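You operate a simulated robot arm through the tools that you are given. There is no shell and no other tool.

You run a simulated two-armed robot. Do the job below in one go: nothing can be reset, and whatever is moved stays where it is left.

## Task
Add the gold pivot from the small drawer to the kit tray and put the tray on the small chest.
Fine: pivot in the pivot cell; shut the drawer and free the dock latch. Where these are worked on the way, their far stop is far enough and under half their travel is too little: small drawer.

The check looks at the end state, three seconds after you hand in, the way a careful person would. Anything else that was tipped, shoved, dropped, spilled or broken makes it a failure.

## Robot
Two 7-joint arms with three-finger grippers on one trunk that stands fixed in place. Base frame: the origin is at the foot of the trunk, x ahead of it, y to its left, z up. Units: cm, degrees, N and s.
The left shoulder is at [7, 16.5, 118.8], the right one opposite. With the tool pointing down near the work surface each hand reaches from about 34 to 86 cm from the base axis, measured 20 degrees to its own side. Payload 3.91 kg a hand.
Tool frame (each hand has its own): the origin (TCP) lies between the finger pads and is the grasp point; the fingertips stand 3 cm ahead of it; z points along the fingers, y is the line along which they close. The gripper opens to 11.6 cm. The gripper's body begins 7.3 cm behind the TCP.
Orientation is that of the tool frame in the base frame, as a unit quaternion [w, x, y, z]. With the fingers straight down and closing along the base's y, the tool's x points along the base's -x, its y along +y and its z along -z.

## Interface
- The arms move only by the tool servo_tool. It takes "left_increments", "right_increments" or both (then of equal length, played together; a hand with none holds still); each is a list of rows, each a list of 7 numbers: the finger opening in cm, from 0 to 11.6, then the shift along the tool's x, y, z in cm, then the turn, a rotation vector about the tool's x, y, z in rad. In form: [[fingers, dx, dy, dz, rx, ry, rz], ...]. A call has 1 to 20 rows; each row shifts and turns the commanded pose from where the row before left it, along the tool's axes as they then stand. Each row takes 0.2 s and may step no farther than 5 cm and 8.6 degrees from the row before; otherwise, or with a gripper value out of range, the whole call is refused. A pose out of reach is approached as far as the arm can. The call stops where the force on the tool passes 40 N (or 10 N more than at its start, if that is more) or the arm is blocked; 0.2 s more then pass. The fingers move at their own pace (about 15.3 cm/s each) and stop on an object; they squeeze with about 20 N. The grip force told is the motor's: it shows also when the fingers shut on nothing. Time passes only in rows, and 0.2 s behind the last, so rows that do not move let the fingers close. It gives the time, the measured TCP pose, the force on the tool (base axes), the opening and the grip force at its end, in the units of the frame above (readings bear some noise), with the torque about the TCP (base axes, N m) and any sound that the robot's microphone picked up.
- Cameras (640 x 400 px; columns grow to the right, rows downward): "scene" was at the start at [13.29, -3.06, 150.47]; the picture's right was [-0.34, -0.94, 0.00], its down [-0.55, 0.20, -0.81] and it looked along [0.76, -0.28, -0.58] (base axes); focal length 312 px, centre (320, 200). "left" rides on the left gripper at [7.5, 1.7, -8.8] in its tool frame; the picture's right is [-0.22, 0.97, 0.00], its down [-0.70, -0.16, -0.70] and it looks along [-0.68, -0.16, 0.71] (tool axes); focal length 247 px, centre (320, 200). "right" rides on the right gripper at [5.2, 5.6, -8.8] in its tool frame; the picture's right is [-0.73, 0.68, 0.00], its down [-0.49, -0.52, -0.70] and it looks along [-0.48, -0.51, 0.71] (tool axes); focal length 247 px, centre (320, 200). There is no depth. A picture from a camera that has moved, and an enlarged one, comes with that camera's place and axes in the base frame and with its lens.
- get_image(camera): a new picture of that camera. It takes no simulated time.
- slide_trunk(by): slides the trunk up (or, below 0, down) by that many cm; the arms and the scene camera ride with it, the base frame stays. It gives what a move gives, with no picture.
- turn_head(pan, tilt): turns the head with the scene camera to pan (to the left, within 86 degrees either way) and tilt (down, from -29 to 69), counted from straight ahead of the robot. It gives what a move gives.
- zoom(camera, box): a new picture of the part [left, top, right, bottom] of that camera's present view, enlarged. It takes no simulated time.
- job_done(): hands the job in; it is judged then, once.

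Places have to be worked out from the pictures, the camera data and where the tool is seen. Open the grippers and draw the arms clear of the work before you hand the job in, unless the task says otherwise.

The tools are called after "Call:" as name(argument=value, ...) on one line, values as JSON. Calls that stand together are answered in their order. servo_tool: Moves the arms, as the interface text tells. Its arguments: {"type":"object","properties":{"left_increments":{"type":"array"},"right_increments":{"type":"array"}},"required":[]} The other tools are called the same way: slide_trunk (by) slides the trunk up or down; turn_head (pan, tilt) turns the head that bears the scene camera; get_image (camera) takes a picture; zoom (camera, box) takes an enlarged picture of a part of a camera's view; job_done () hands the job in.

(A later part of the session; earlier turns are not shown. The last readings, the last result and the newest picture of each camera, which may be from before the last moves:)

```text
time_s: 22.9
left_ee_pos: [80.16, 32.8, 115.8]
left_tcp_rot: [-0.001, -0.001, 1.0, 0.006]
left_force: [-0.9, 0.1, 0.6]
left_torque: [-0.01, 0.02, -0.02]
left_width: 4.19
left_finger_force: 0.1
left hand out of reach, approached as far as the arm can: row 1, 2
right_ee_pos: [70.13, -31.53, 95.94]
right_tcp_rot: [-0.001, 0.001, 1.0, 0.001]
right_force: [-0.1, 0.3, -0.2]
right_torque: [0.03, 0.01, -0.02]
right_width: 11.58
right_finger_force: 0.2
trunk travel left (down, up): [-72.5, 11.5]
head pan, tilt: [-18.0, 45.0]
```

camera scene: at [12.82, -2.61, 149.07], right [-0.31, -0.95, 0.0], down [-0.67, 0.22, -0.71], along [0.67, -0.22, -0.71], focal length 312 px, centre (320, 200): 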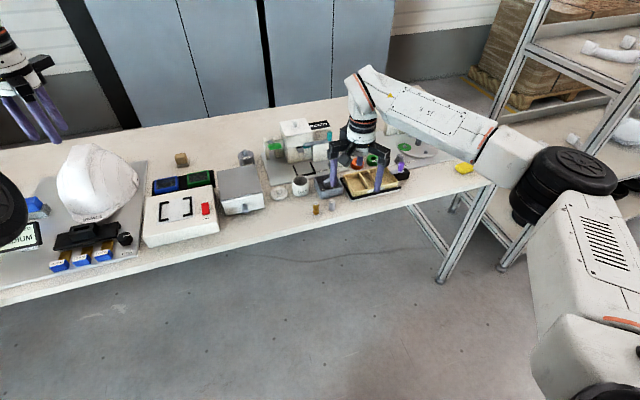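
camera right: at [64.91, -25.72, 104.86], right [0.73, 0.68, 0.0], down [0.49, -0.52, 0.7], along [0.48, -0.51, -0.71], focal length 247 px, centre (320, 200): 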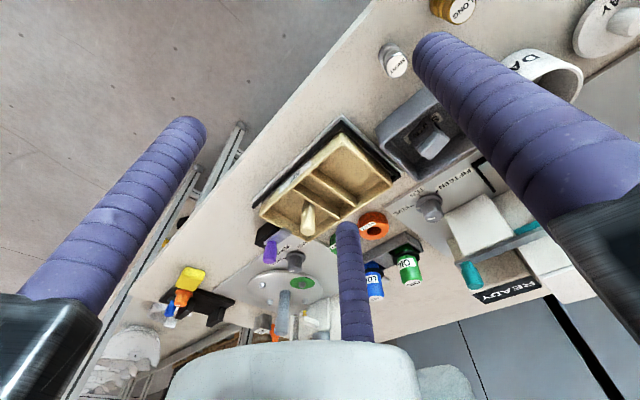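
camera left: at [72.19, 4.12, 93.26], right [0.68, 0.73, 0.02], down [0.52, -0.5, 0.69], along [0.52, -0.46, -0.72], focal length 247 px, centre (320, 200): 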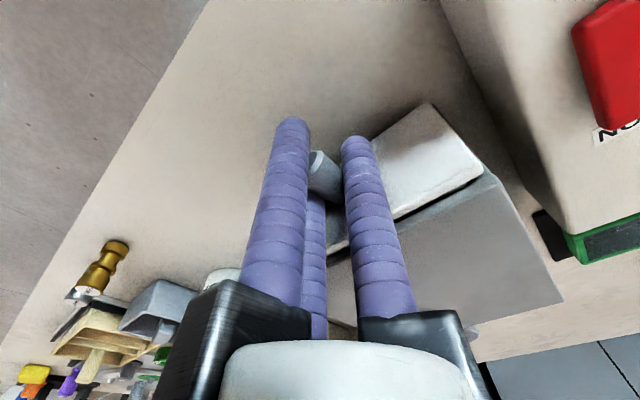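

It is indeed at full extension (75 cm from the shoulder). I now command a retraction in larger steps combined with a drop.

Call:
servo_tool(left_increments=[[4.2, 4, -1, 0, 0, 0, 0], [4.2, 4, -1, 0, 0, 0, 0], [4.2, 4, -1, 0, 0, 0, 0], [4.2, 0, 0, 0, 0, 0, 0]])

Call:
turn_head(pan=25, tilt=35)

Call:
get_image(camera="scene")

```text
time_s: 23.9
left_ee_pos: [79.56, 31.49, 118.02]
left_tcp_rot: [-0.002, -0.001, 1.0, 0.006]
left_force: [-0.2, 0.7, 0.1]
left_torque: [0.0, 0.03, 0.03]
left_width: 4.18
left_finger_force: 0.2
left hand out of reach, approached as far as the arm can: row 1, 2, 3
right_ee_pos: [70.11, -31.44, 95.98]
right_tcp_rot: [0.0, 0.001, 1.0, 0.0]
right_force: [-0.2, 0.2, 0.5]
right_torque: [0.01, 0.01, -0.03]
right_width: 11.6
right_finger_force: 0.0
trunk travel left (down, up): [-72.5, 11.5]
head pan, tilt: [-18.0, 45.0]
```

```text
time_s: 25.0
left_ee_pos: [79.65, 31.47, 117.83]
left_tcp_rot: [-0.002, -0.001, 1.0, 0.006]
left_force: [-0.7, 0.2, 0.0]
left_torque: [-0.01, 0.0, 0.01]
left_width: 4.18
left_finger_force: 0.0
right_ee_pos: [70.09, -31.53, 96.06]
right_tcp_rot: [0.0, 0.001, 1.0, 0.0]
right_force: [-0.1, 0.6, -0.2]
right_torque: [0.0, 0.0, 0.03]
right_width: 11.58
right_finger_force: 0.0
trunk travel left (down, up): [-72.5, 11.5]
head pan, tilt: [25.0, 35.0]
```

```text
taken
camera scene: at [13.03, 3.63, 150.56], right [0.42, -0.91, 0.0], down [-0.52, -0.24, -0.82], along [0.74, 0.35, -0.57], focal length 312 px, centre (320, 200)
```

scene: 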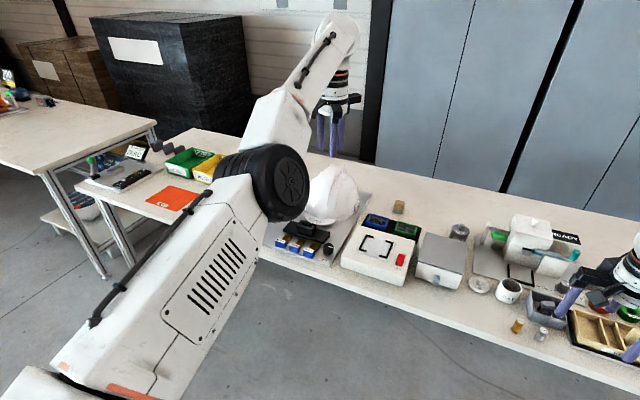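

The arm looks straight from shoulder to wrist. I try a stronger outward stretch followed by a retraction, to let the elbow flip to its normal bending side.

Call:
servo_tool(left_increments=[[4.2, -5, 0, 0, 0, 0, 0], [4.2, -5, 0, 0, 0, 0, 0], [4.2, -5, 0, 0, 0, 0, 0], [4.2, 5, 0, 0, 0, 0, 0], [4.2, 5, 0, 0, 0, 0, 0], [4.2, 5, 0, 0, 0, 0, 0], [4.2, 5, 0, 0, 0, 0, 0], [4.2, 5, 0, 0, 0, 0, 0], [4.2, 0, 0, 0, 0, 0, 0]])

Call:
get_image(camera="scene")

```text
time_s: 27.0
left_ee_pos: [55.1, 32.24, 117.15]
left_tcp_rot: [-0.002, -0.001, 1.0, 0.005]
left_force: [0.1, 0.7, 0.7]
left_torque: [0.01, 0.05, 0.01]
left_width: 4.22
left_finger_force: 0.2
left hand out of reach, approached as far as the arm can: row 1, 2, 3
right_ee_pos: [70.3, -31.41, 95.82]
right_tcp_rot: [0.0, 0.001, 1.0, -0.001]
right_force: [0.7, 0.3, -0.2]
right_torque: [-0.03, 0.04, -0.04]
right_width: 11.62
right_finger_force: 0.1
trunk travel left (down, up): [-72.5, 11.5]
head pan, tilt: [25.0, 35.0]
```

```text
taken
camera scene: at [13.35, 3.72, 150.53], right [0.42, -0.91, 0.0], down [-0.52, -0.24, -0.82], along [0.74, 0.35, -0.58], focal length 312 px, centre (320, 200)
```

scene: 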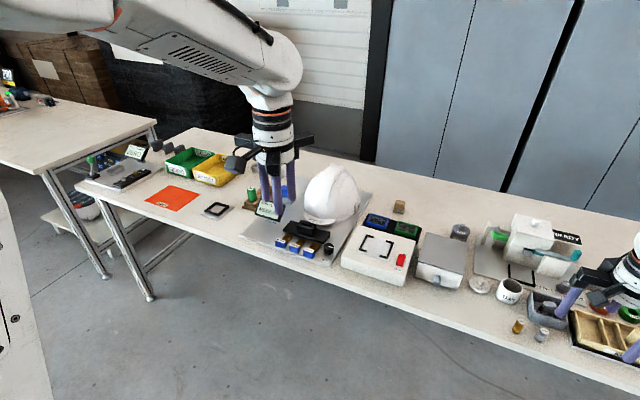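

The elbow has flipped back to its normal side and the arm retracts freely again. Lesson: keep well inside full reach by tilting the tool forward; I bring the left hand to (60, 8, 112) and tilt it 20° forward with a 30° yaw for the knob.

Call:
servo_tool(left_increments=[[4.2, -0.82, -4.03, 0.87, 0.01, -0.004, 0.002], [4.2, -0.82, -4.03, 0.87, 0, 0, 0], [4.2, -0.82, -4.03, 0.87, 0, 0, 0], [4.2, -0.82, -4.03, 0.87, 0, 0, 0], [4.2, -0.82, -4.03, 0.87, 0, 0, 0], [4.2, -0.82, -4.03, 0.87, 0, 0, 0], [4.2, 0, 0, 0, 0, -0.1164, 0], [4.2, 0, 0, 0, 0, -0.1164, 0], [4.2, 0, 0, 0, 0, -0.1164, 0], [4.2, 0, 0, 0, 0, 0, 0.1309], [4.2, 0, 0, 0, 0, 0, 0.1309], [4.2, 0, 0, 0, 0, 0, 0.1309], [4.2, 0, 0, 0, 0, 0, 0.1309], [4.2, 0, 0, 0, 0, 0, 0]])

Call:
turn_head(pan=-10, tilt=42)

Call:
get_image(camera="scene")

Call:
get_image(camera="left")

```text
time_s: 30.0
left_ee_pos: [59.79, 8.07, 112.0]
left_tcp_rot: [0.169, 0.255, 0.951, 0.046]
left_force: [-0.5, -0.6, 0.1]
left_torque: [0.01, 0.0, -0.04]
left_width: 4.22
left_finger_force: 0.1
right_ee_pos: [70.09, -31.53, 95.92]
right_tcp_rot: [-0.001, 0.001, 1.0, 0.0]
right_force: [-0.4, 0.0, -0.4]
right_torque: [0.01, 0.0, 0.01]
right_width: 11.59
right_finger_force: 0.0
trunk travel left (down, up): [-72.5, 11.5]
head pan, tilt: [25.0, 35.0]
```

```text
time_s: 31.1
left_ee_pos: [59.8, 8.21, 111.96]
left_tcp_rot: [0.168, 0.255, 0.951, 0.047]
left_force: [0.0, 0.0, 1.3]
left_torque: [0.01, 0.02, -0.01]
left_width: 4.21
left_finger_force: 0.0
right_ee_pos: [70.1, -31.46, 95.93]
right_tcp_rot: [0.0, 0.001, 1.0, 0.001]
right_force: [-0.2, -0.5, -0.4]
right_torque: [0.04, -0.01, 0.03]
right_width: 11.58
right_finger_force: 0.1
trunk travel left (down, up): [-72.5, 11.5]
head pan, tilt: [-10.0, 42.0]
```

```text
taken
camera scene: at [13.27, -1.54, 149.51], right [-0.17, -0.98, 0.0], down [-0.66, 0.12, -0.74], along [0.73, -0.13, -0.67], focal length 312 px, centre (320, 200)
```

scene: 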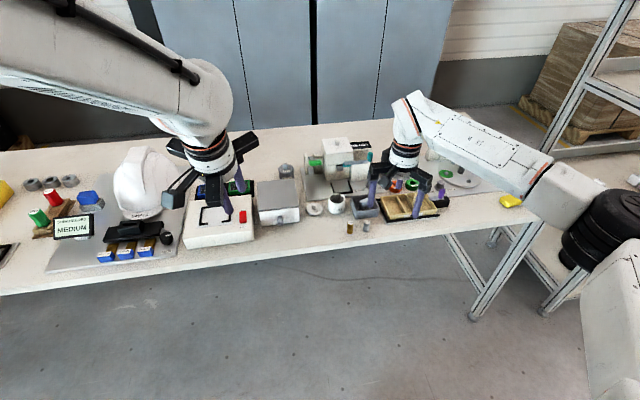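

```text
taken
camera left: at [51.53, 13.37, 118.33], right [0.64, 0.73, 0.24], down [0.25, -0.49, 0.84], along [0.73, -0.48, -0.49], focal length 247 px, centre (320, 200)
```

left: 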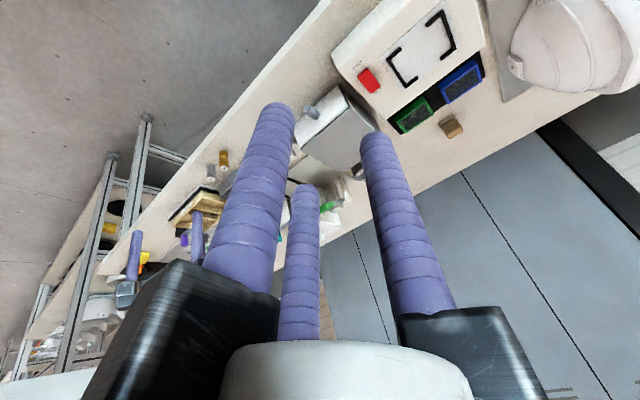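

The tool is tilted 20° as intended. I zoom on the chest front to refine the knob and drawer-face position before moving in.

Call:
zoom(camera="scene", box=[240, 170, 320, 230])

Call:
zoom(camera="right", box=[380, 0, 640, 160])

```text
6.67 times, centred on (280, 200) of scene
camera zoom: at [13.27, -1.54, 149.51], right [-0.17, -0.98, 0.0], down [-0.66, 0.12, -0.74], along [0.73, -0.13, -0.67], focal length 2079 px, centre (587, 200)
```

zoom: 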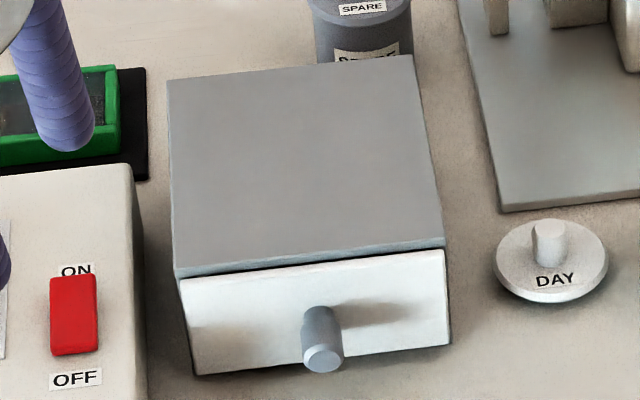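

```text
2.46 times, centred on (510, 80) of right
camera zoom: at [64.92, -25.93, 104.83], right [0.73, 0.68, 0.0], down [0.49, -0.52, 0.7], along [0.48, -0.51, -0.71], focal length 608 px, centre (-148, 495)
```

zoom: 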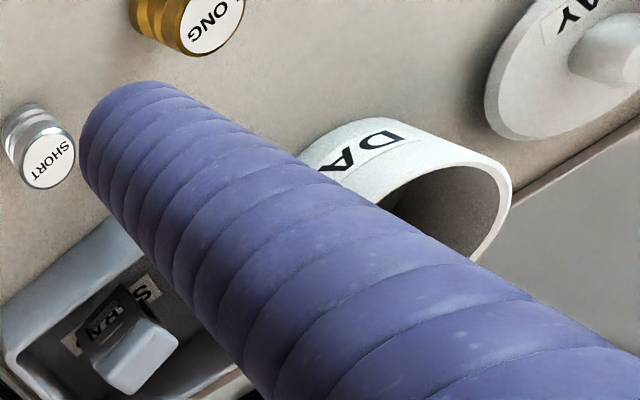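

Refined: knob axis at y≈−1.1, z≈83.1, x from 77.7 to the face at 80.4. I move the tilted left hand down in front of it.

Call:
servo_tool(left_increments=[[3.8, -0.793, -1.313, 3.913, 0, 0, 0], [3.8, -0.793, -1.313, 3.913, 0, 0, 0], [3.8, -0.793, -1.313, 3.913, 0, 0, 0], [3.8, -0.793, -1.313, 3.913, 0, 0, 0], [3.8, -0.793, -1.313, 3.913, 0, 0, 0], [3.8, -0.793, -1.313, 3.913, 0, 0, 0], [3.8, -0.22, 0.126, 2.97, 0, 0, 0], [3.8, -0.22, 0.126, 2.97, 0, 0, 0], [3.8, 0, 0, 0, 0, 0, 0]])

Call:
get_image(camera="left")

Call:
get_image(camera="scene")

```text
time_s: 33.0
left_ee_pos: [70.86, -0.7, 84.53]
left_tcp_rot: [0.17, 0.249, 0.952, 0.045]
left_force: [-0.1, -0.2, 1.0]
left_torque: [0.02, 0.02, 0.02]
left_width: 3.78
left_finger_force: 0.1
right_ee_pos: [69.92, -31.62, 96.01]
right_tcp_rot: [-0.001, 0.0, 1.0, 0.0]
right_force: [-0.8, 0.6, -0.6]
right_torque: [0.0, 0.02, -0.01]
right_width: 11.6
right_finger_force: 0.0
trunk travel left (down, up): [-72.5, 11.5]
head pan, tilt: [-10.0, 42.0]
```

```text
taken
camera left: at [62.58, 4.68, 90.96], right [0.63, 0.74, 0.23], down [0.26, -0.48, 0.84], along [0.73, -0.47, -0.49], focal length 247 px, centre (320, 200)
```

left: 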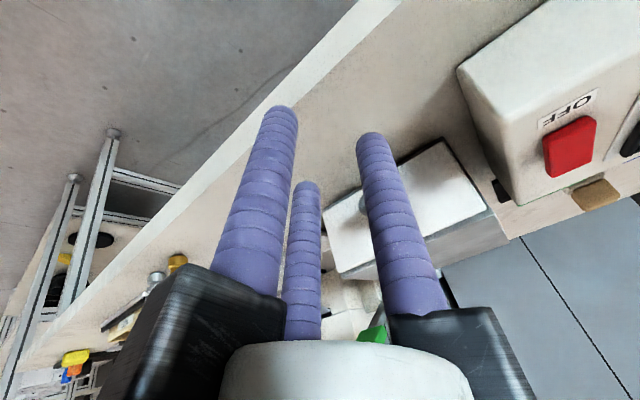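

```text
taken
camera scene: at [13.17, -1.57, 149.52], right [-0.17, -0.98, 0.0], down [-0.66, 0.12, -0.74], along [0.73, -0.13, -0.67], focal length 312 px, centre (320, 200)
```

scene: 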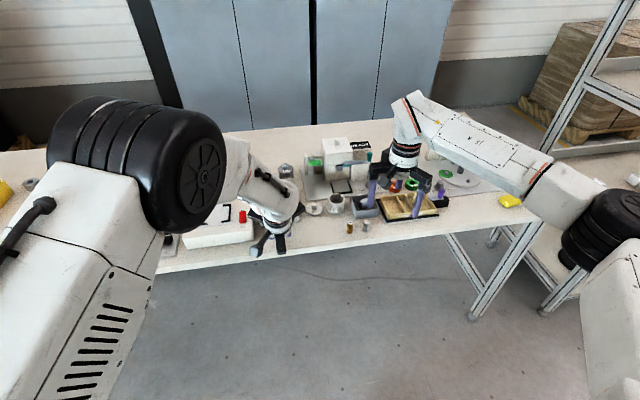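

Arm posture is good (elbow high). I approach the knob in two parts; first three quarters of the way.

Call:
servo_tool(left_increments=[[3.8, -1.385, 0.685, 0.543, 0, 0, 0], [3.8, -1.385, 0.685, 0.543, 0, 0, 0], [3.8, -1.385, 0.685, 0.543, 0, 0, 0], [3.8, 0, 0, 0, 0, 0, 0]])

Call:
get_image(camera="left")

Call:
zoom(camera="scene", box=[230, 160, 330, 250])

```text
time_s: 34.0
left_ee_pos: [75.32, -1.47, 84.61]
left_tcp_rot: [0.169, 0.256, 0.951, 0.046]
left_force: [-0.1, 0.8, 0.2]
left_torque: [-0.02, -0.02, -0.01]
left_width: 3.8
left_finger_force: 0.1
right_ee_pos: [70.08, -31.52, 96.07]
right_tcp_rot: [0.0, 0.001, 1.0, 0.001]
right_force: [-0.2, 0.1, -0.2]
right_torque: [-0.04, 0.0, 0.01]
right_width: 11.59
right_finger_force: 0.0
trunk travel left (down, up): [-72.5, 11.5]
head pan, tilt: [-10.0, 42.0]
```

```text
taken
camera left: at [67.16, 3.87, 90.9], right [0.64, 0.73, 0.24], down [0.25, -0.49, 0.84], along [0.73, -0.48, -0.5], focal length 247 px, centre (320, 200)
```

left: 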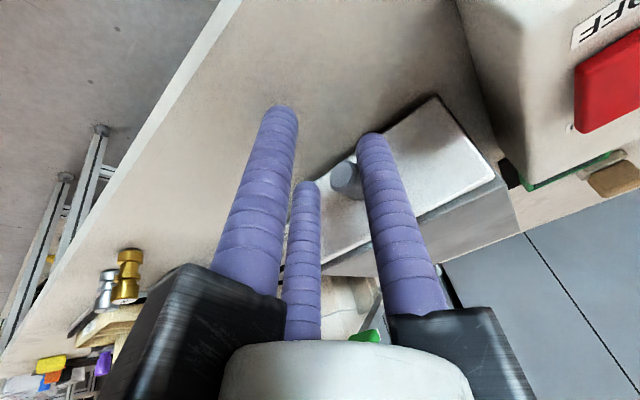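

```text
4.44 times, centred on (280, 205) of scene
camera zoom: at [13.24, -1.57, 149.51], right [-0.17, -0.98, 0.0], down [-0.66, 0.12, -0.74], along [0.73, -0.13, -0.67], focal length 1386 px, centre (498, 178)
```

zoom: 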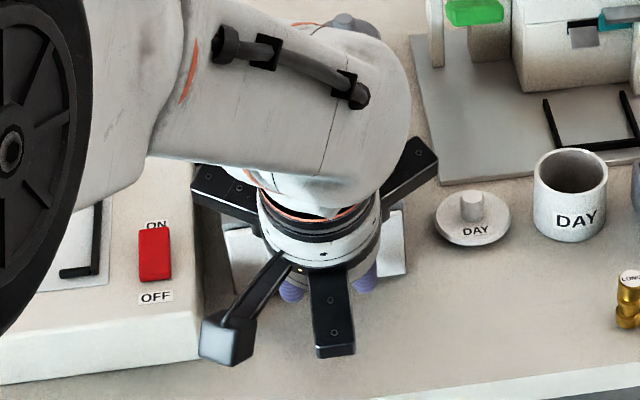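

The knob tip lies between the two front prongs, at y≈−1.15. I go the last 2 cm with a small +y correction and close.

Call:
servo_tool(left_increments=[[3.8, -0.76, 0.64, 0.356, 0, 0, 0], [3.8, -0.76, 0.64, 0.356, 0, 0, 0], [3.8, 0, 0, 0, 0, 0, 0], [2.5, 0, 0, 0, 0, 0, 0], [1.2, 0, 0, 0, 0, 0, 0], [0.5, 0, 0, 0, 0, 0, 0], [0.5, 0, 0, 0, 0, 0, 0]])

Call:
get_image(camera="left")

```text
time_s: 35.6
left_ee_pos: [77.22, -0.94, 84.79]
left_tcp_rot: [0.169, 0.256, 0.951, 0.046]
left_force: [-20.1, 2.7, -1.4]
left_torque: [0.1, 0.34, 0.05]
left_width: 2.21
left_finger_force: 45.4
right_ee_pos: [69.95, -31.45, 96.18]
right_tcp_rot: [0.001, 0.001, 1.0, 0.0]
right_force: [0.0, -0.3, -0.5]
right_torque: [0.01, -0.02, 0.0]
right_width: 11.58
right_finger_force: 0.1
trunk travel left (down, up): [-72.5, 11.5]
head pan, tilt: [-10.0, 42.0]
```

```text
taken
camera left: at [69.05, 4.32, 91.08], right [0.64, 0.73, 0.24], down [0.25, -0.49, 0.84], along [0.73, -0.48, -0.5], focal length 247 px, centre (320, 200)
```

left: 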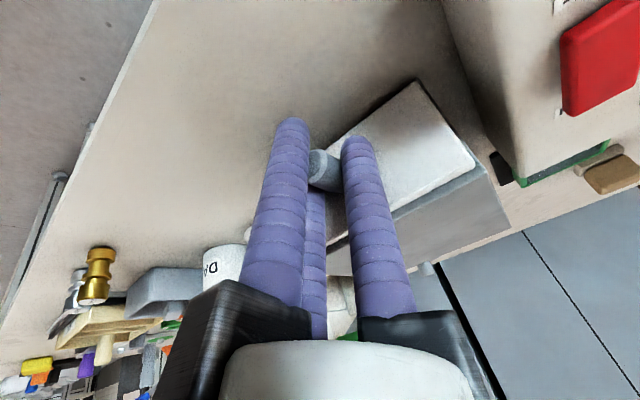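

Gripped (width 2.2, three-point). I pull toward −x, 1 cm per row.

Call:
servo_tool(left_increments=[[0.5, 0.814, -0.47, -0.342, 0, 0, 0], [0.5, 0.814, -0.47, -0.342, 0, 0, 0], [0.5, 0.814, -0.47, -0.342, 0, 0, 0], [0.5, 0, 0, 0, 0, 0, 0]])

Call:
get_image(camera="left")

Call:
zoom(camera="scene", box=[230, 160, 330, 250])

```text
time_s: 36.6
left_ee_pos: [74.57, -0.87, 84.79]
left_tcp_rot: [0.169, 0.255, 0.951, 0.046]
left_force: [-0.1, 3.5, 2.2]
left_torque: [0.1, -0.43, 0.08]
left_width: 2.19
left_finger_force: 45.3
right_ee_pos: [70.11, -31.38, 96.0]
right_tcp_rot: [0.0, 0.001, 1.0, 0.0]
right_force: [-0.1, 0.2, 0.7]
right_torque: [-0.01, 0.01, 0.0]
right_width: 11.6
right_finger_force: 0.0
trunk travel left (down, up): [-72.5, 11.5]
head pan, tilt: [-10.0, 42.0]
```

```text
taken
camera left: at [66.33, 4.32, 91.05], right [0.64, 0.73, 0.24], down [0.25, -0.49, 0.84], along [0.73, -0.48, -0.49], focal length 247 px, centre (320, 200)
```

left: 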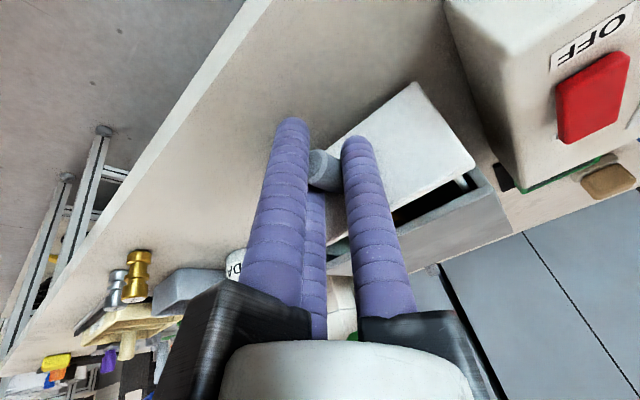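

```text
4.44 times, centred on (280, 205) of scene
camera zoom: at [13.23, -1.47, 149.53], right [-0.17, -0.98, 0.0], down [-0.66, 0.12, -0.74], along [0.73, -0.13, -0.67], focal length 1386 px, centre (498, 178)
```

zoom: 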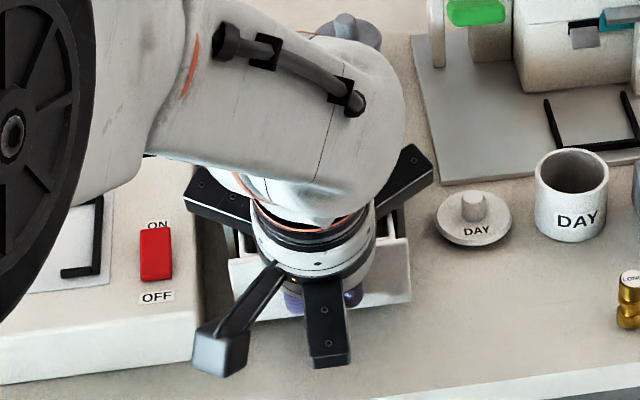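

The drawer is opening (2.7 cm so far) with little force. I continue in small increments, watching the force for the far stop.

Call:
servo_tool(left_increments=[[0.5, 0.814, -0.47, -0.342, 0, 0, 0], [0.5, 0.814, -0.47, -0.342, 0, 0, 0], [0.5, 0, 0, 0, 0, 0, 0]])

Call:
servo_tool(left_increments=[[0.5, 0.57, -0.33, -0.24, 0, 0, 0], [0.5, 0.57, -0.33, -0.24, 0, 0, 0], [0.5, 0, 0, 0, 0, 0, 0]])

Call:
get_image(camera="left")

Call:
zoom(camera="scene", box=[230, 160, 330, 250])

```text
time_s: 37.5
left_ee_pos: [72.68, -1.02, 84.83]
left_tcp_rot: [0.17, 0.252, 0.952, 0.045]
left_force: [0.5, -10.1, 11.0]
left_torque: [-0.24, -0.45, -0.28]
left_width: 2.19
left_finger_force: 45.0
right_ee_pos: [70.06, -31.55, 96.02]
right_tcp_rot: [0.0, 0.001, 1.0, 0.001]
right_force: [0.0, -0.3, -0.5]
right_torque: [0.0, -0.02, -0.02]
right_width: 11.6
right_finger_force: 0.1
trunk travel left (down, up): [-72.5, 11.5]
head pan, tilt: [-10.0, 42.0]
```

```text
time_s: 38.2
left_ee_pos: [71.29, -1.09, 84.72]
left_tcp_rot: [0.168, 0.251, 0.952, 0.043]
left_force: [-0.4, -20.0, 7.0]
left_torque: [-0.14, -1.22, -0.33]
left_width: 2.18
left_finger_force: 45.2
right_ee_pos: [70.06, -31.75, 95.94]
right_tcp_rot: [0.001, 0.002, 1.0, 0.001]
right_force: [-0.2, -1.0, 0.6]
right_torque: [0.0, -0.02, -0.01]
right_width: 11.6
right_finger_force: 0.0
trunk travel left (down, up): [-72.5, 11.5]
head pan, tilt: [-10.0, 42.0]
```

```text
taken
camera left: at [62.93, 4.29, 91.06], right [0.63, 0.74, 0.23], down [0.26, -0.48, 0.84], along [0.73, -0.47, -0.49], focal length 247 px, centre (320, 200)
```

left: 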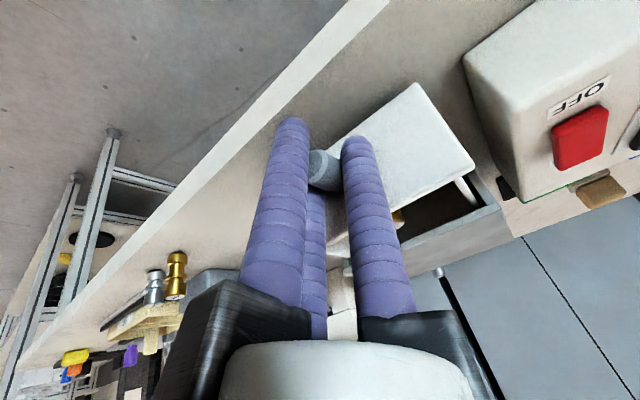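

```text
4.44 times, centred on (280, 205) of scene
camera zoom: at [13.13, -1.85, 149.51], right [-0.17, -0.98, 0.0], down [-0.66, 0.12, -0.74], along [0.73, -0.13, -0.67], focal length 1386 px, centre (498, 178)
```

zoom: 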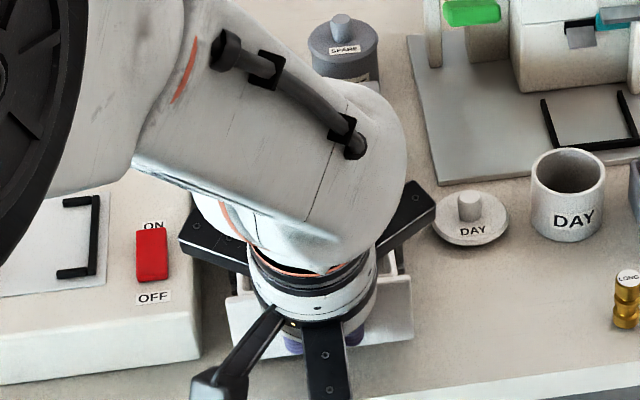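

The drawer is out 5.9 cm and something gold shows inside; there is some side load, so I continue with a slight −y correction.

Call:
servo_tool(left_increments=[[0.5, 0.33, -0.36, -0.17, 0, 0, 0], [0.5, 0.33, -0.36, -0.17, 0, 0, 0], [0.5, 0, 0, 0, 0, 0, 0]])

Call:
zoom(camera="left", box=[280, 70, 560, 290])

```text
time_s: 39.0
left_ee_pos: [70.34, -1.06, 84.59]
left_tcp_rot: [0.168, 0.25, 0.953, 0.044]
left_force: [-0.4, -19.4, 14.5]
left_torque: [-0.09, -1.06, -0.34]
left_width: 2.18
left_finger_force: 45.5
right_ee_pos: [70.01, -31.71, 96.04]
right_tcp_rot: [0.001, 0.0, 1.0, 0.001]
right_force: [0.5, 0.4, -0.6]
right_torque: [0.0, 0.0, -0.01]
right_width: 11.61
right_finger_force: 0.1
trunk travel left (down, up): [-72.5, 11.5]
head pan, tilt: [-10.0, 42.0]
```

```text
1.82 times, centred on (420, 180) of left
camera zoom: at [61.96, 4.26, 91.04], right [0.63, 0.74, 0.23], down [0.26, -0.48, 0.84], along [0.73, -0.47, -0.49], focal length 449 px, centre (138, 236)
```

zoom: 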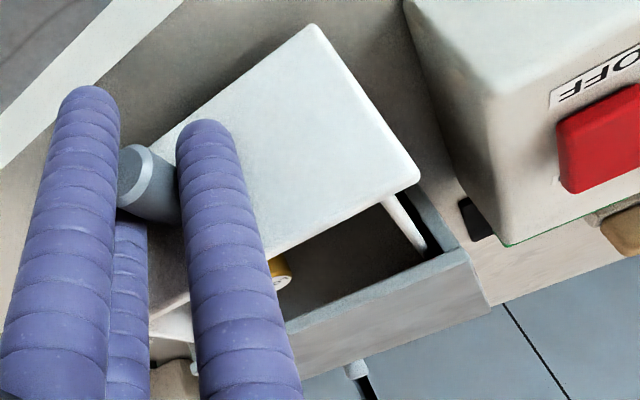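

Still sliding freely, 6.9 cm out, with a gold piece with a white cap visible. I pull on another centimetre or two looking for the end stop.

Call:
servo_tool(left_increments=[[0.5, 0.408, -0.232, -0.17, 0, 0, 0], [0.5, 0.408, -0.232, -0.17, 0, 0, 0], [0.5, 0, 0, 0, 0, 0, 0]])

Call:
servo_tool(left_increments=[[0.5, 0.408, -0.232, -0.17, 0, 0, 0], [0.5, 0, 0, 0, 0, 0, 0]])

Call:
zoom(camera="left", box=[280, 70, 560, 290])

Call:
zoom(camera="scene", box=[230, 160, 330, 250])

```text
time_s: 39.9
left_ee_pos: [69.33, -1.0, 84.79]
left_tcp_rot: [0.168, 0.248, 0.953, 0.043]
left_force: [1.4, -23.9, 17.3]
left_torque: [-0.2, -1.39, -0.4]
left_width: 2.18
left_finger_force: 44.8
right_ee_pos: [70.08, -31.78, 96.1]
right_tcp_rot: [0.001, 0.001, 1.0, 0.001]
right_force: [0.6, -0.4, 0.2]
right_torque: [-0.03, 0.01, 0.0]
right_width: 11.62
right_finger_force: 0.0
trunk travel left (down, up): [-72.5, 11.5]
head pan, tilt: [-10.0, 42.0]
```

```text
time_s: 40.2
left_ee_pos: [69.52, -0.95, 84.65]
left_tcp_rot: [0.17, 0.244, 0.954, 0.039]
left_force: [-0.6, -21.2, 13.9]
left_torque: [-0.04, 0.17, -0.52]
left_width: 2.18
left_finger_force: 44.8
right_ee_pos: [70.15, -31.59, 95.98]
right_tcp_rot: [0.0, 0.0, 1.0, 0.001]
right_force: [0.4, -0.1, 0.7]
right_torque: [-0.01, -0.01, 0.02]
right_width: 11.58
right_finger_force: 0.2
trunk travel left (down, up): [-72.5, 11.5]
head pan, tilt: [-10.0, 42.0]
stopped in row 1 (left hand): the force on the tool passed its limit at 42 N (the readings are from after the stop); the commanded pose is now the measured one
```

```text
1.82 times, centred on (420, 180) of left
camera zoom: at [61.08, 4.29, 90.95], right [0.63, 0.75, 0.22], down [0.26, -0.47, 0.84], along [0.74, -0.47, -0.49], focal length 449 px, centre (138, 236)
```

zoom: 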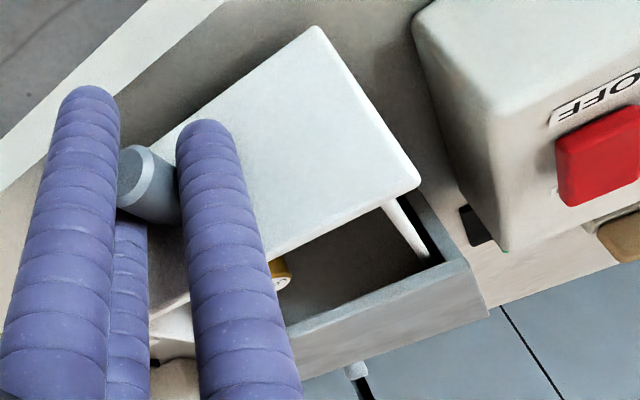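

```text
4.44 times, centred on (280, 205) of scene
camera zoom: at [13.15, -1.71, 149.5], right [-0.17, -0.98, 0.0], down [-0.66, 0.12, -0.74], along [0.73, -0.13, -0.67], focal length 1386 px, centre (498, 178)
```

zoom: 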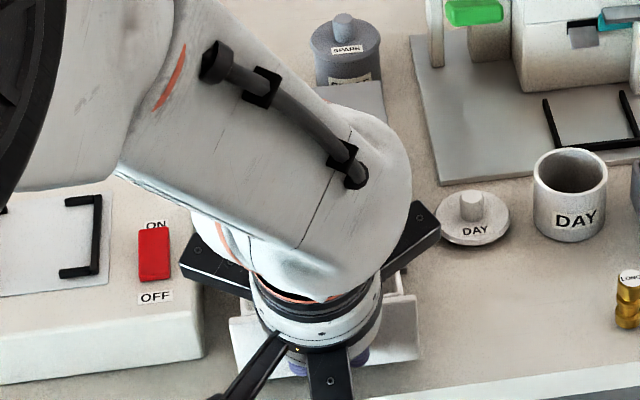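

That was the far stop: the drawer is fully out by 7.8 cm. I open the fingers and withdraw along the tool axis, up and back.

Call:
servo_tool(left_increments=[[4.4, 0, 0, 0, 0, 0, 0], [4.4, 0, 0, 0, 0, 0, 0], [4.4, 0, 0, -2, 0, 0, 0], [4.4, 0, 0, -2, 0, 0, 0], [4.4, 0, 0, -4, 0, 0, 0], [4.4, 0, 0, -4, 0, 0, 0], [4.4, 0, 0, -4, 0, 0, 0], [4.4, 0, 0, 0, 0, 0, 0]])

Call:
get_image(camera="left")

Call:
get_image(camera="scene")

```text
time_s: 42.0
left_ee_pos: [63.9, 0.36, 99.72]
left_tcp_rot: [0.167, 0.233, 0.957, 0.029]
left_force: [0.0, 0.8, 0.0]
left_torque: [-0.03, -0.04, -0.01]
left_width: 4.41
left_finger_force: 0.0
right_ee_pos: [69.87, -31.54, 96.14]
right_tcp_rot: [0.0, 0.002, 1.0, 0.0]
right_force: [0.3, -0.4, -0.2]
right_torque: [0.0, -0.01, 0.0]
right_width: 11.61
right_finger_force: 0.0
trunk travel left (down, up): [-72.5, 11.5]
head pan, tilt: [-10.0, 42.0]
```

```text
taken
camera left: at [55.48, 5.56, 105.95], right [0.61, 0.77, 0.2], down [0.28, -0.45, 0.85], along [0.74, -0.46, -0.49], focal length 247 px, centre (320, 200)
```

left: 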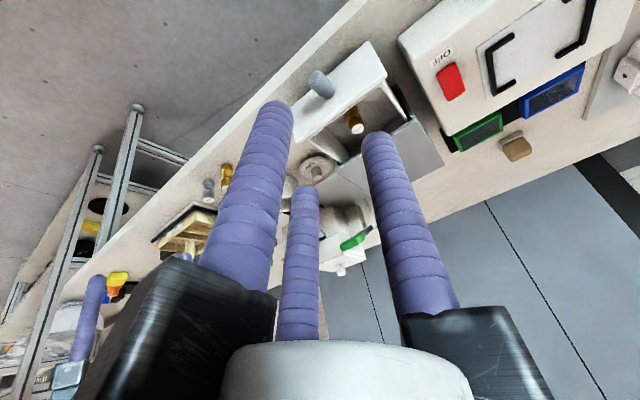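

```text
taken
camera scene: at [12.98, -1.51, 149.55], right [-0.17, -0.98, 0.0], down [-0.66, 0.12, -0.74], along [0.73, -0.13, -0.67], focal length 312 px, centre (320, 200)
```

scene: 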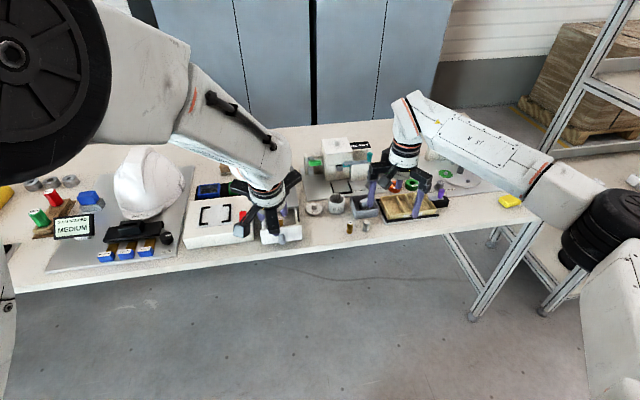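

The drawer holds a gold piece. I move the left hand aside to clear the scene camera's view of the open drawer.

Call:
servo_tool(left_increments=[[4.4, 1.89, 3.09, -2.3, 0, 0, 0], [4.4, 1.89, 3.09, -2.3, 0, 0, 0], [4.4, 1.89, 3.09, -2.3, 0, 0, 0], [4.4, 1.89, 3.09, -2.3, 0, 0, 0], [4.4, 1.89, 3.09, -2.3, 0, 0, 0], [4.4, 1.89, 3.09, -2.3, 0, 0, 0], [4.4, 0, 0, 0, 0, 0, 0]])

Call:
zoom(camera="scene", box=[230, 160, 330, 250])

Call:
get_image(camera="scene")

```text
time_s: 43.6
left_ee_pos: [58.5, 20.86, 111.87]
left_tcp_rot: [0.167, 0.248, 0.953, 0.042]
left_force: [0.0, -0.1, 0.0]
left_torque: [0.03, -0.02, 0.0]
left_width: 4.36
left_finger_force: 0.1
right_ee_pos: [70.15, -31.5, 95.92]
right_tcp_rot: [0.001, 0.0, 1.0, 0.001]
right_force: [0.4, -0.2, -0.7]
right_torque: [0.05, 0.02, 0.02]
right_width: 11.61
right_finger_force: 0.0
trunk travel left (down, up): [-72.5, 11.5]
head pan, tilt: [-10.0, 42.0]
```

```text
4.44 times, centred on (280, 205) of scene
camera zoom: at [13.33, -1.66, 149.5], right [-0.17, -0.98, 0.0], down [-0.66, 0.12, -0.74], along [0.73, -0.13, -0.67], focal length 1386 px, centre (498, 178)
```

zoom: 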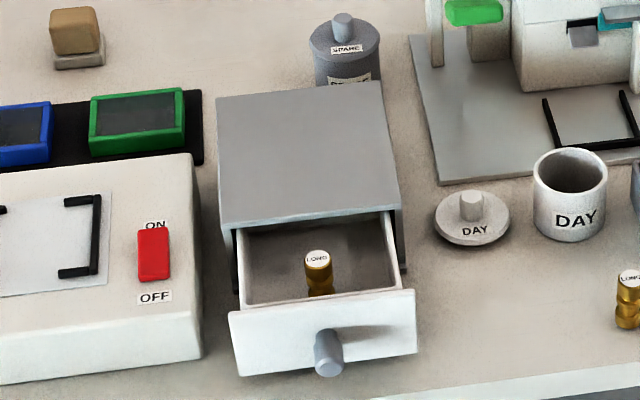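

```text
taken
camera scene: at [13.33, -1.66, 149.5], right [-0.17, -0.98, 0.0], down [-0.66, 0.12, -0.74], along [0.73, -0.13, -0.67], focal length 312 px, centre (320, 200)
```

scene: 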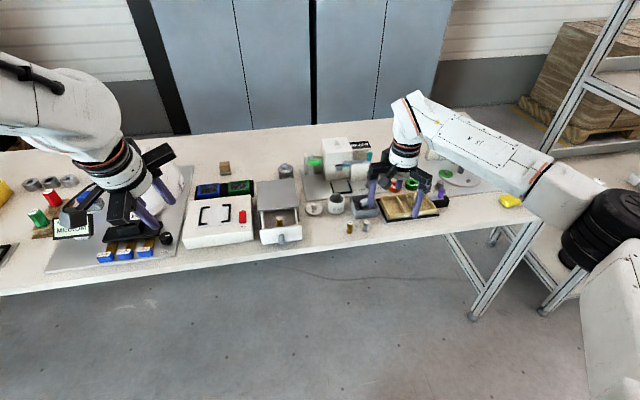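

The drawer holds one gold pivot (label LONG) standing upright; the chest has not moved. I withdraw the right hand so the scene camera can see the tray and latch unobstructed.

Call:
servo_tool(right_increments=[[11.6, 2.5, -1.63, -3.5, 0, 0, 0], [11.6, 2.5, -1.63, -3.5, 0, 0, 0], [11.6, 2.5, -1.63, -3.5, 0, 0, 0], [11.6, 2.5, -1.63, -3.5, 0, 0, 0], [11.6, 2.5, -1.63, 0, 0, 0, 0], [11.6, 0, 0, 0, 0, 0, 0]])

Call:
turn_head(pan=-27, tilt=42)

Call:
get_image(camera="scene")

Call:
get_image(camera="right")

```text
time_s: 45.0
left_ee_pos: [58.68, 21.06, 111.78]
left_tcp_rot: [0.167, 0.246, 0.954, 0.041]
left_force: [1.4, -0.1, -0.3]
left_torque: [0.01, 0.03, 0.01]
left_width: 4.41
left_finger_force: 0.1
right_ee_pos: [57.74, -39.79, 109.93]
right_tcp_rot: [-0.001, 0.0, 1.0, 0.0]
right_force: [-0.7, -0.2, 0.0]
right_torque: [-0.05, 0.0, -0.02]
right_width: 11.61
right_finger_force: 0.1
trunk travel left (down, up): [-72.5, 11.5]
head pan, tilt: [-10.0, 42.0]
```

```text
time_s: 45.8
left_ee_pos: [58.42, 21.1, 111.8]
left_tcp_rot: [0.167, 0.246, 0.954, 0.043]
left_force: [-0.2, 0.1, 0.7]
left_torque: [-0.03, 0.01, 0.02]
left_width: 4.38
left_finger_force: 0.0
right_ee_pos: [57.74, -39.75, 109.94]
right_tcp_rot: [0.001, 0.001, 1.0, 0.0]
right_force: [-0.1, -0.5, 0.0]
right_torque: [-0.05, 0.02, 0.0]
right_width: 11.6
right_finger_force: 0.1
trunk travel left (down, up): [-72.5, 11.5]
head pan, tilt: [-27.0, 42.0]
```

```text
taken
camera scene: at [12.45, -3.89, 149.51], right [-0.45, -0.89, 0.0], down [-0.6, 0.3, -0.74], along [0.66, -0.34, -0.67], focal length 312 px, centre (320, 200)
```

scene: 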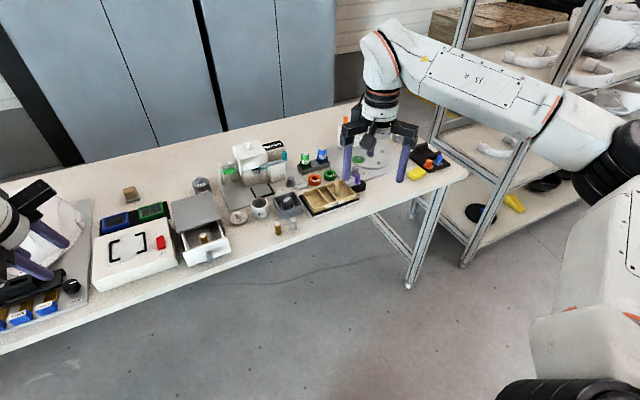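

```text
taken
camera right: at [52.39, -34.19, 118.83], right [0.73, 0.68, 0.0], down [0.49, -0.52, 0.7], along [0.48, -0.51, -0.71], focal length 247 px, centre (320, 200)
```

right: 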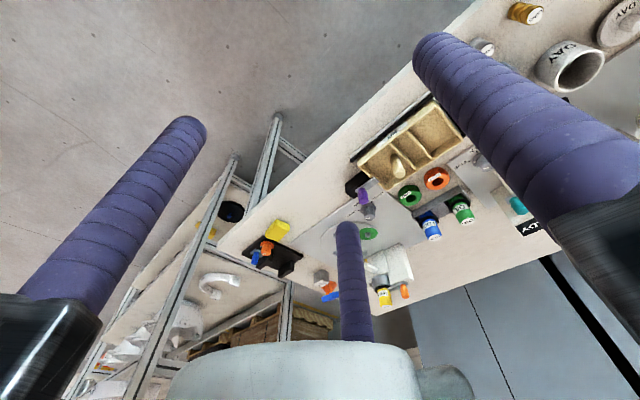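

The tray is clear of the arm in the scene view now; I zoom into the tray, the latch and the two pivots.

Call:
zoom(camera="scene", box=[285, 165, 375, 225])

Call:
zoom(camera="scene", box=[330, 160, 378, 196])

Call:
zoom(camera="scene", box=[160, 185, 310, 285])

```text
6.67 times, centred on (330, 195) of scene
camera zoom: at [12.45, -3.89, 149.51], right [-0.45, -0.89, 0.0], down [-0.6, 0.3, -0.74], along [0.66, -0.34, -0.67], focal length 2079 px, centre (253, 233)
```

zoom: 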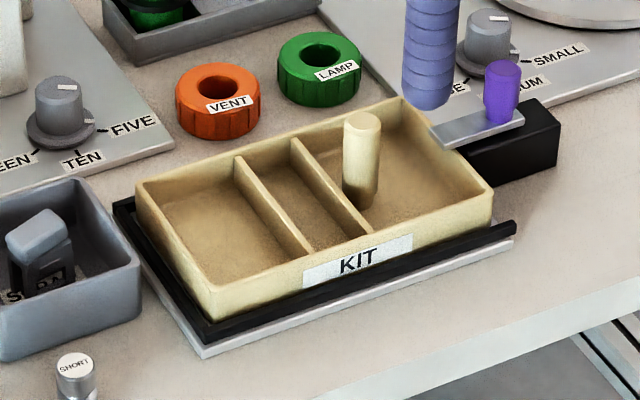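

```text
11.11 times, centred on (354, 178) of scene
camera zoom: at [12.45, -3.89, 149.51], right [-0.45, -0.89, 0.0], down [-0.6, 0.3, -0.74], along [0.66, -0.34, -0.67], focal length 3465 px, centre (-58, 444)
```

zoom: 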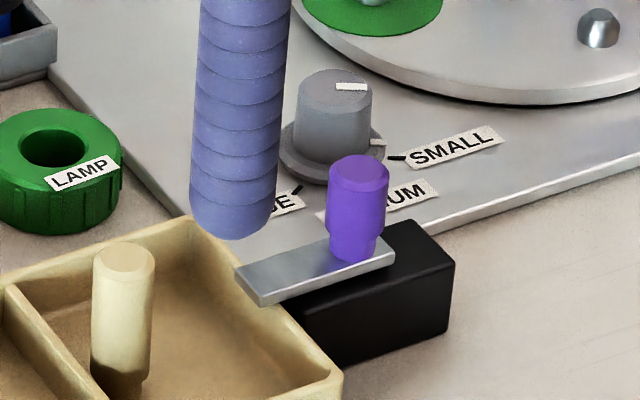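

```text
4.00 times, centred on (235, 235) of scene
camera zoom: at [12.45, -3.89, 149.51], right [-0.45, -0.89, 0.0], down [-0.6, 0.3, -0.74], along [0.66, -0.34, -0.67], focal length 1247 px, centre (660, 60)
```

zoom: 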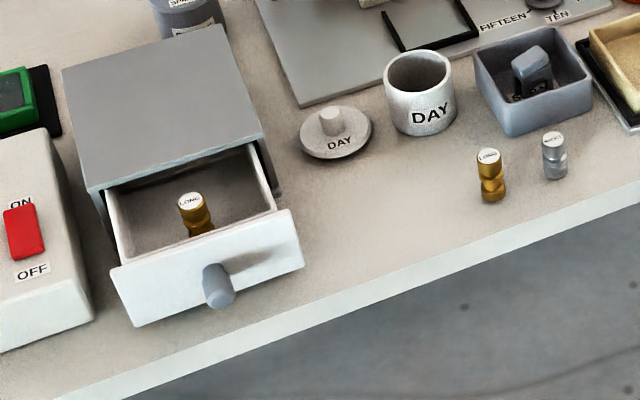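

The tray has three cells: a wide left one, a narrow middle one that fits a ~2 cm pivot, and the right one with a tan post. Now I bring the right hand over toward the drawer with a 12° forward tilt and 30° yaw to pick the pivot.

Call:
servo_tool(right_increments=[[11.6, -1.04, 4.23, 0.625, 0, 0, 0], [11.6, -1.04, 4.23, 0.625, 0, 0, 0], [11.6, -1.04, 4.23, 0.625, 0, 0, 0], [11.6, -1.04, 4.23, 0.625, 0, 0, 0], [11.6, -1.04, 4.23, 0.625, 0, 0, 0], [11.6, -1.04, 4.23, 0.625, 0, 0, 0], [11.6, -1.04, 4.23, 0.625, 0, 0, 0], [11.6, -1.04, 4.23, 0.625, 0, 0, 0], [8, 0, 0, 0, 0, -0.1047, 0], [6, 0, 0, 0, 0, -0.1047, 0], [5, 0, 0, 0, 0, 0, 0.1309], [5, 0, 0, 0, 0, 0, 0.1309], [5, 0, 0, 0, 0, 0, 0.1309], [5, 0, 0, 0, 0, 0, 0.1309], [5, 0, 0, 0, 0, 0, 0]])

Call:
get_image(camera="right")

Call:
get_image(camera="scene")

```text
time_s: 49.0
left_ee_pos: [58.36, 20.96, 111.87]
left_tcp_rot: [0.167, 0.247, 0.953, 0.042]
left_force: [-0.5, -0.4, 0.0]
left_torque: [0.03, -0.03, -0.01]
left_width: 4.41
left_finger_force: 0.0
right_ee_pos: [70.84, -6.58, 102.76]
right_tcp_rot: [0.102, 0.258, 0.96, 0.027]
right_force: [-0.8, -0.6, -0.8]
right_torque: [0.01, -0.03, -0.02]
right_width: 5.0
right_finger_force: 0.0
right hand out of reach, approached as far as the arm can: row 13, 14
trunk travel left (down, up): [-72.5, 11.5]
head pan, tilt: [-27.0, 42.0]
```

```text
taken
camera right: at [67.39, 0.89, 111.04], right [0.95, 0.22, 0.2], down [0.01, -0.7, 0.72], along [0.3, -0.68, -0.67], focal length 247 px, centre (320, 200)
```

right: 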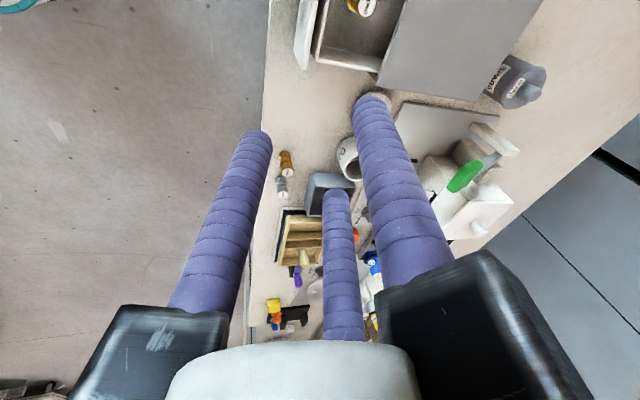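

```text
taken
camera scene: at [12.39, -3.94, 149.52], right [-0.45, -0.89, 0.0], down [-0.6, 0.3, -0.74], along [0.66, -0.34, -0.67], focal length 312 px, centre (320, 200)
```

scene: 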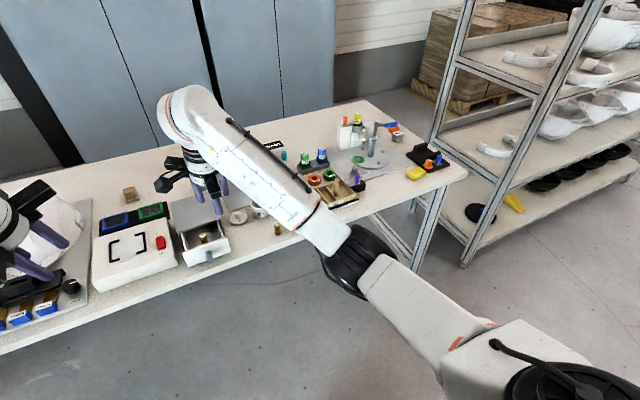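

The 30° yaw drove the right wrist to a limit and the elbow swung low. I undo that yaw and draw the right hand back to regain a good posture; with more tilt and no yaw, the prongs still fit in front of the chest lip.

Call:
servo_tool(right_increments=[[5, 0, 0, 0, 0, 0, -0.1309], [5, 0, 0, 0, 0, 0, -0.1309], [5, 0, 0, 0, 0, 0, -0.1309], [5, 0, 0, 0, 0, 0, -0.1309], [5, 3, -2, -1, 0, 0, 0], [5, 3, -2, -1, 0, 0, 0], [5, 3, -2, -1, 0, 0, 0], [5, 0, 0, 0, 0, 0, 0]])

Call:
get_image(camera="scene")

```text
time_s: 50.8
left_ee_pos: [58.41, 21.19, 111.87]
left_tcp_rot: [0.167, 0.246, 0.954, 0.041]
left_force: [-0.2, 0.4, 0.3]
left_torque: [-0.03, 0.03, 0.0]
left_width: 4.39
left_finger_force: 0.1
right_ee_pos: [61.66, -12.5, 103.63]
right_tcp_rot: [0.104, 0.001, 0.995, -0.001]
right_force: [0.5, -0.1, -0.9]
right_torque: [-0.02, 0.01, -0.02]
right_width: 5.01
right_finger_force: 0.0
trunk travel left (down, up): [-72.5, 11.5]
head pan, tilt: [-27.0, 42.0]
```

```text
taken
camera scene: at [12.54, -3.8, 149.5], right [-0.45, -0.89, 0.0], down [-0.6, 0.3, -0.74], along [0.66, -0.34, -0.67], focal length 312 px, centre (320, 200)
```

scene: 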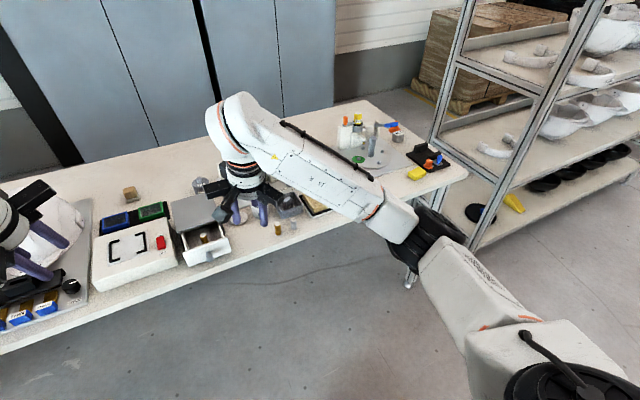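

The right arm responds normally again. I add a little tilt (to 18°) and move it in front of the drawer at a safe height, watching for reach notes.

Call:
servo_tool(right_increments=[[5, 0, 0, 0, 0, -0.105, 0], [5, -1.15, 2.38, 2.37, 0, 0, 0], [5, -1.15, 2.38, 2.37, 0, 0, 0], [5, -1.15, 2.38, 2.37, 0, 0, 0], [5, -1.15, 2.38, 2.37, 0, 0, 0], [5, 0, 0, 0, 0, 0, 0]])

Call:
get_image(camera="right")

Call:
get_image(camera="scene")

```text
time_s: 52.2
left_ee_pos: [58.28, 20.9, 111.89]
left_tcp_rot: [0.167, 0.248, 0.953, 0.041]
left_force: [-0.2, 0.3, 0.0]
left_torque: [0.05, 0.0, 0.03]
left_width: 4.41
left_finger_force: 0.1
right_ee_pos: [68.97, -2.91, 96.24]
right_tcp_rot: [0.157, 0.002, 0.988, -0.001]
right_force: [-0.4, -0.2, 0.7]
right_torque: [-0.02, -0.04, 0.01]
right_width: 5.01
right_finger_force: 0.1
trunk travel left (down, up): [-72.5, 11.5]
head pan, tilt: [-27.0, 42.0]
```

```text
taken
camera right: at [61.23, 2.63, 103.1], right [0.7, 0.68, 0.23], down [0.24, -0.52, 0.82], along [0.67, -0.51, -0.53], focal length 247 px, centre (320, 200)
```

right: 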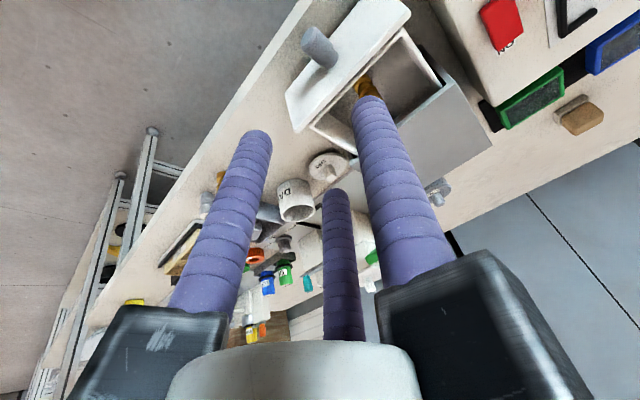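

```text
taken
camera scene: at [12.4, -3.99, 149.52], right [-0.45, -0.89, 0.0], down [-0.6, 0.3, -0.74], along [0.66, -0.34, -0.67], focal length 312 px, centre (320, 200)
```

scene: 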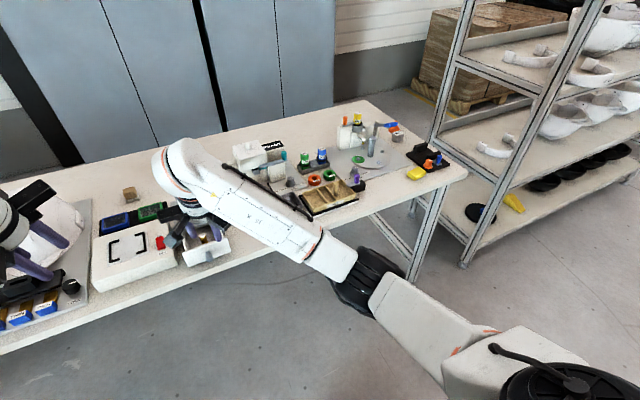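

The pivot is partly behind a prong in the right camera. I zoom there to refine its position.

Call:
zoom(camera="right", box=[280, 0, 480, 140])

Call:
zoom(camera="scene", box=[160, 190, 250, 280])

Call:
get_image(camera="left")

```text
2.86 times, centred on (380, 70) of right
camera zoom: at [61.23, 2.63, 103.1], right [0.7, 0.68, 0.23], down [0.24, -0.52, 0.82], along [0.67, -0.51, -0.53], focal length 706 px, centre (149, 571)
```

zoom: 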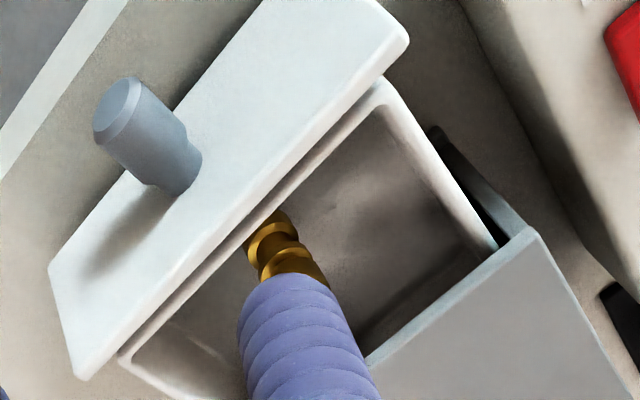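

```text
4.44 times, centred on (205, 235) of scene
camera zoom: at [12.4, -3.99, 149.52], right [-0.45, -0.89, 0.0], down [-0.6, 0.3, -0.74], along [0.66, -0.34, -0.67], focal length 1386 px, centre (831, 44)
```

zoom: 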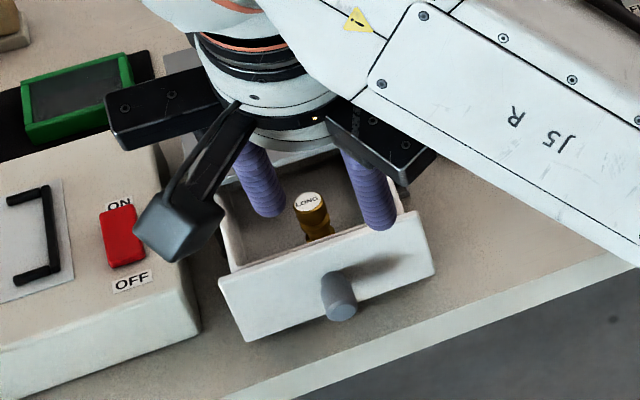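

```text
taken
camera left: at [50.05, 26.25, 118.21], right [0.63, 0.74, 0.23], down [0.26, -0.48, 0.84], along [0.73, -0.47, -0.49], focal length 247 px, centre (320, 200)
```

left: 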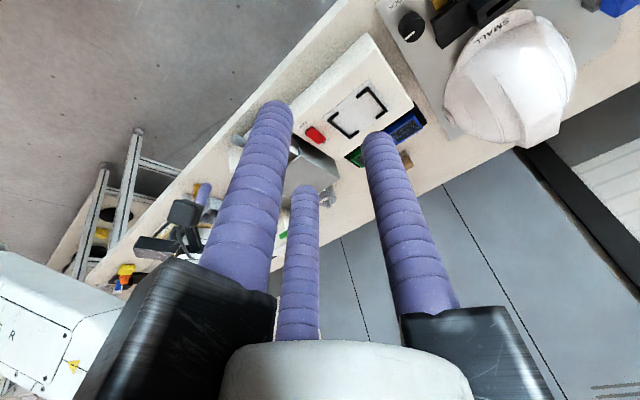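

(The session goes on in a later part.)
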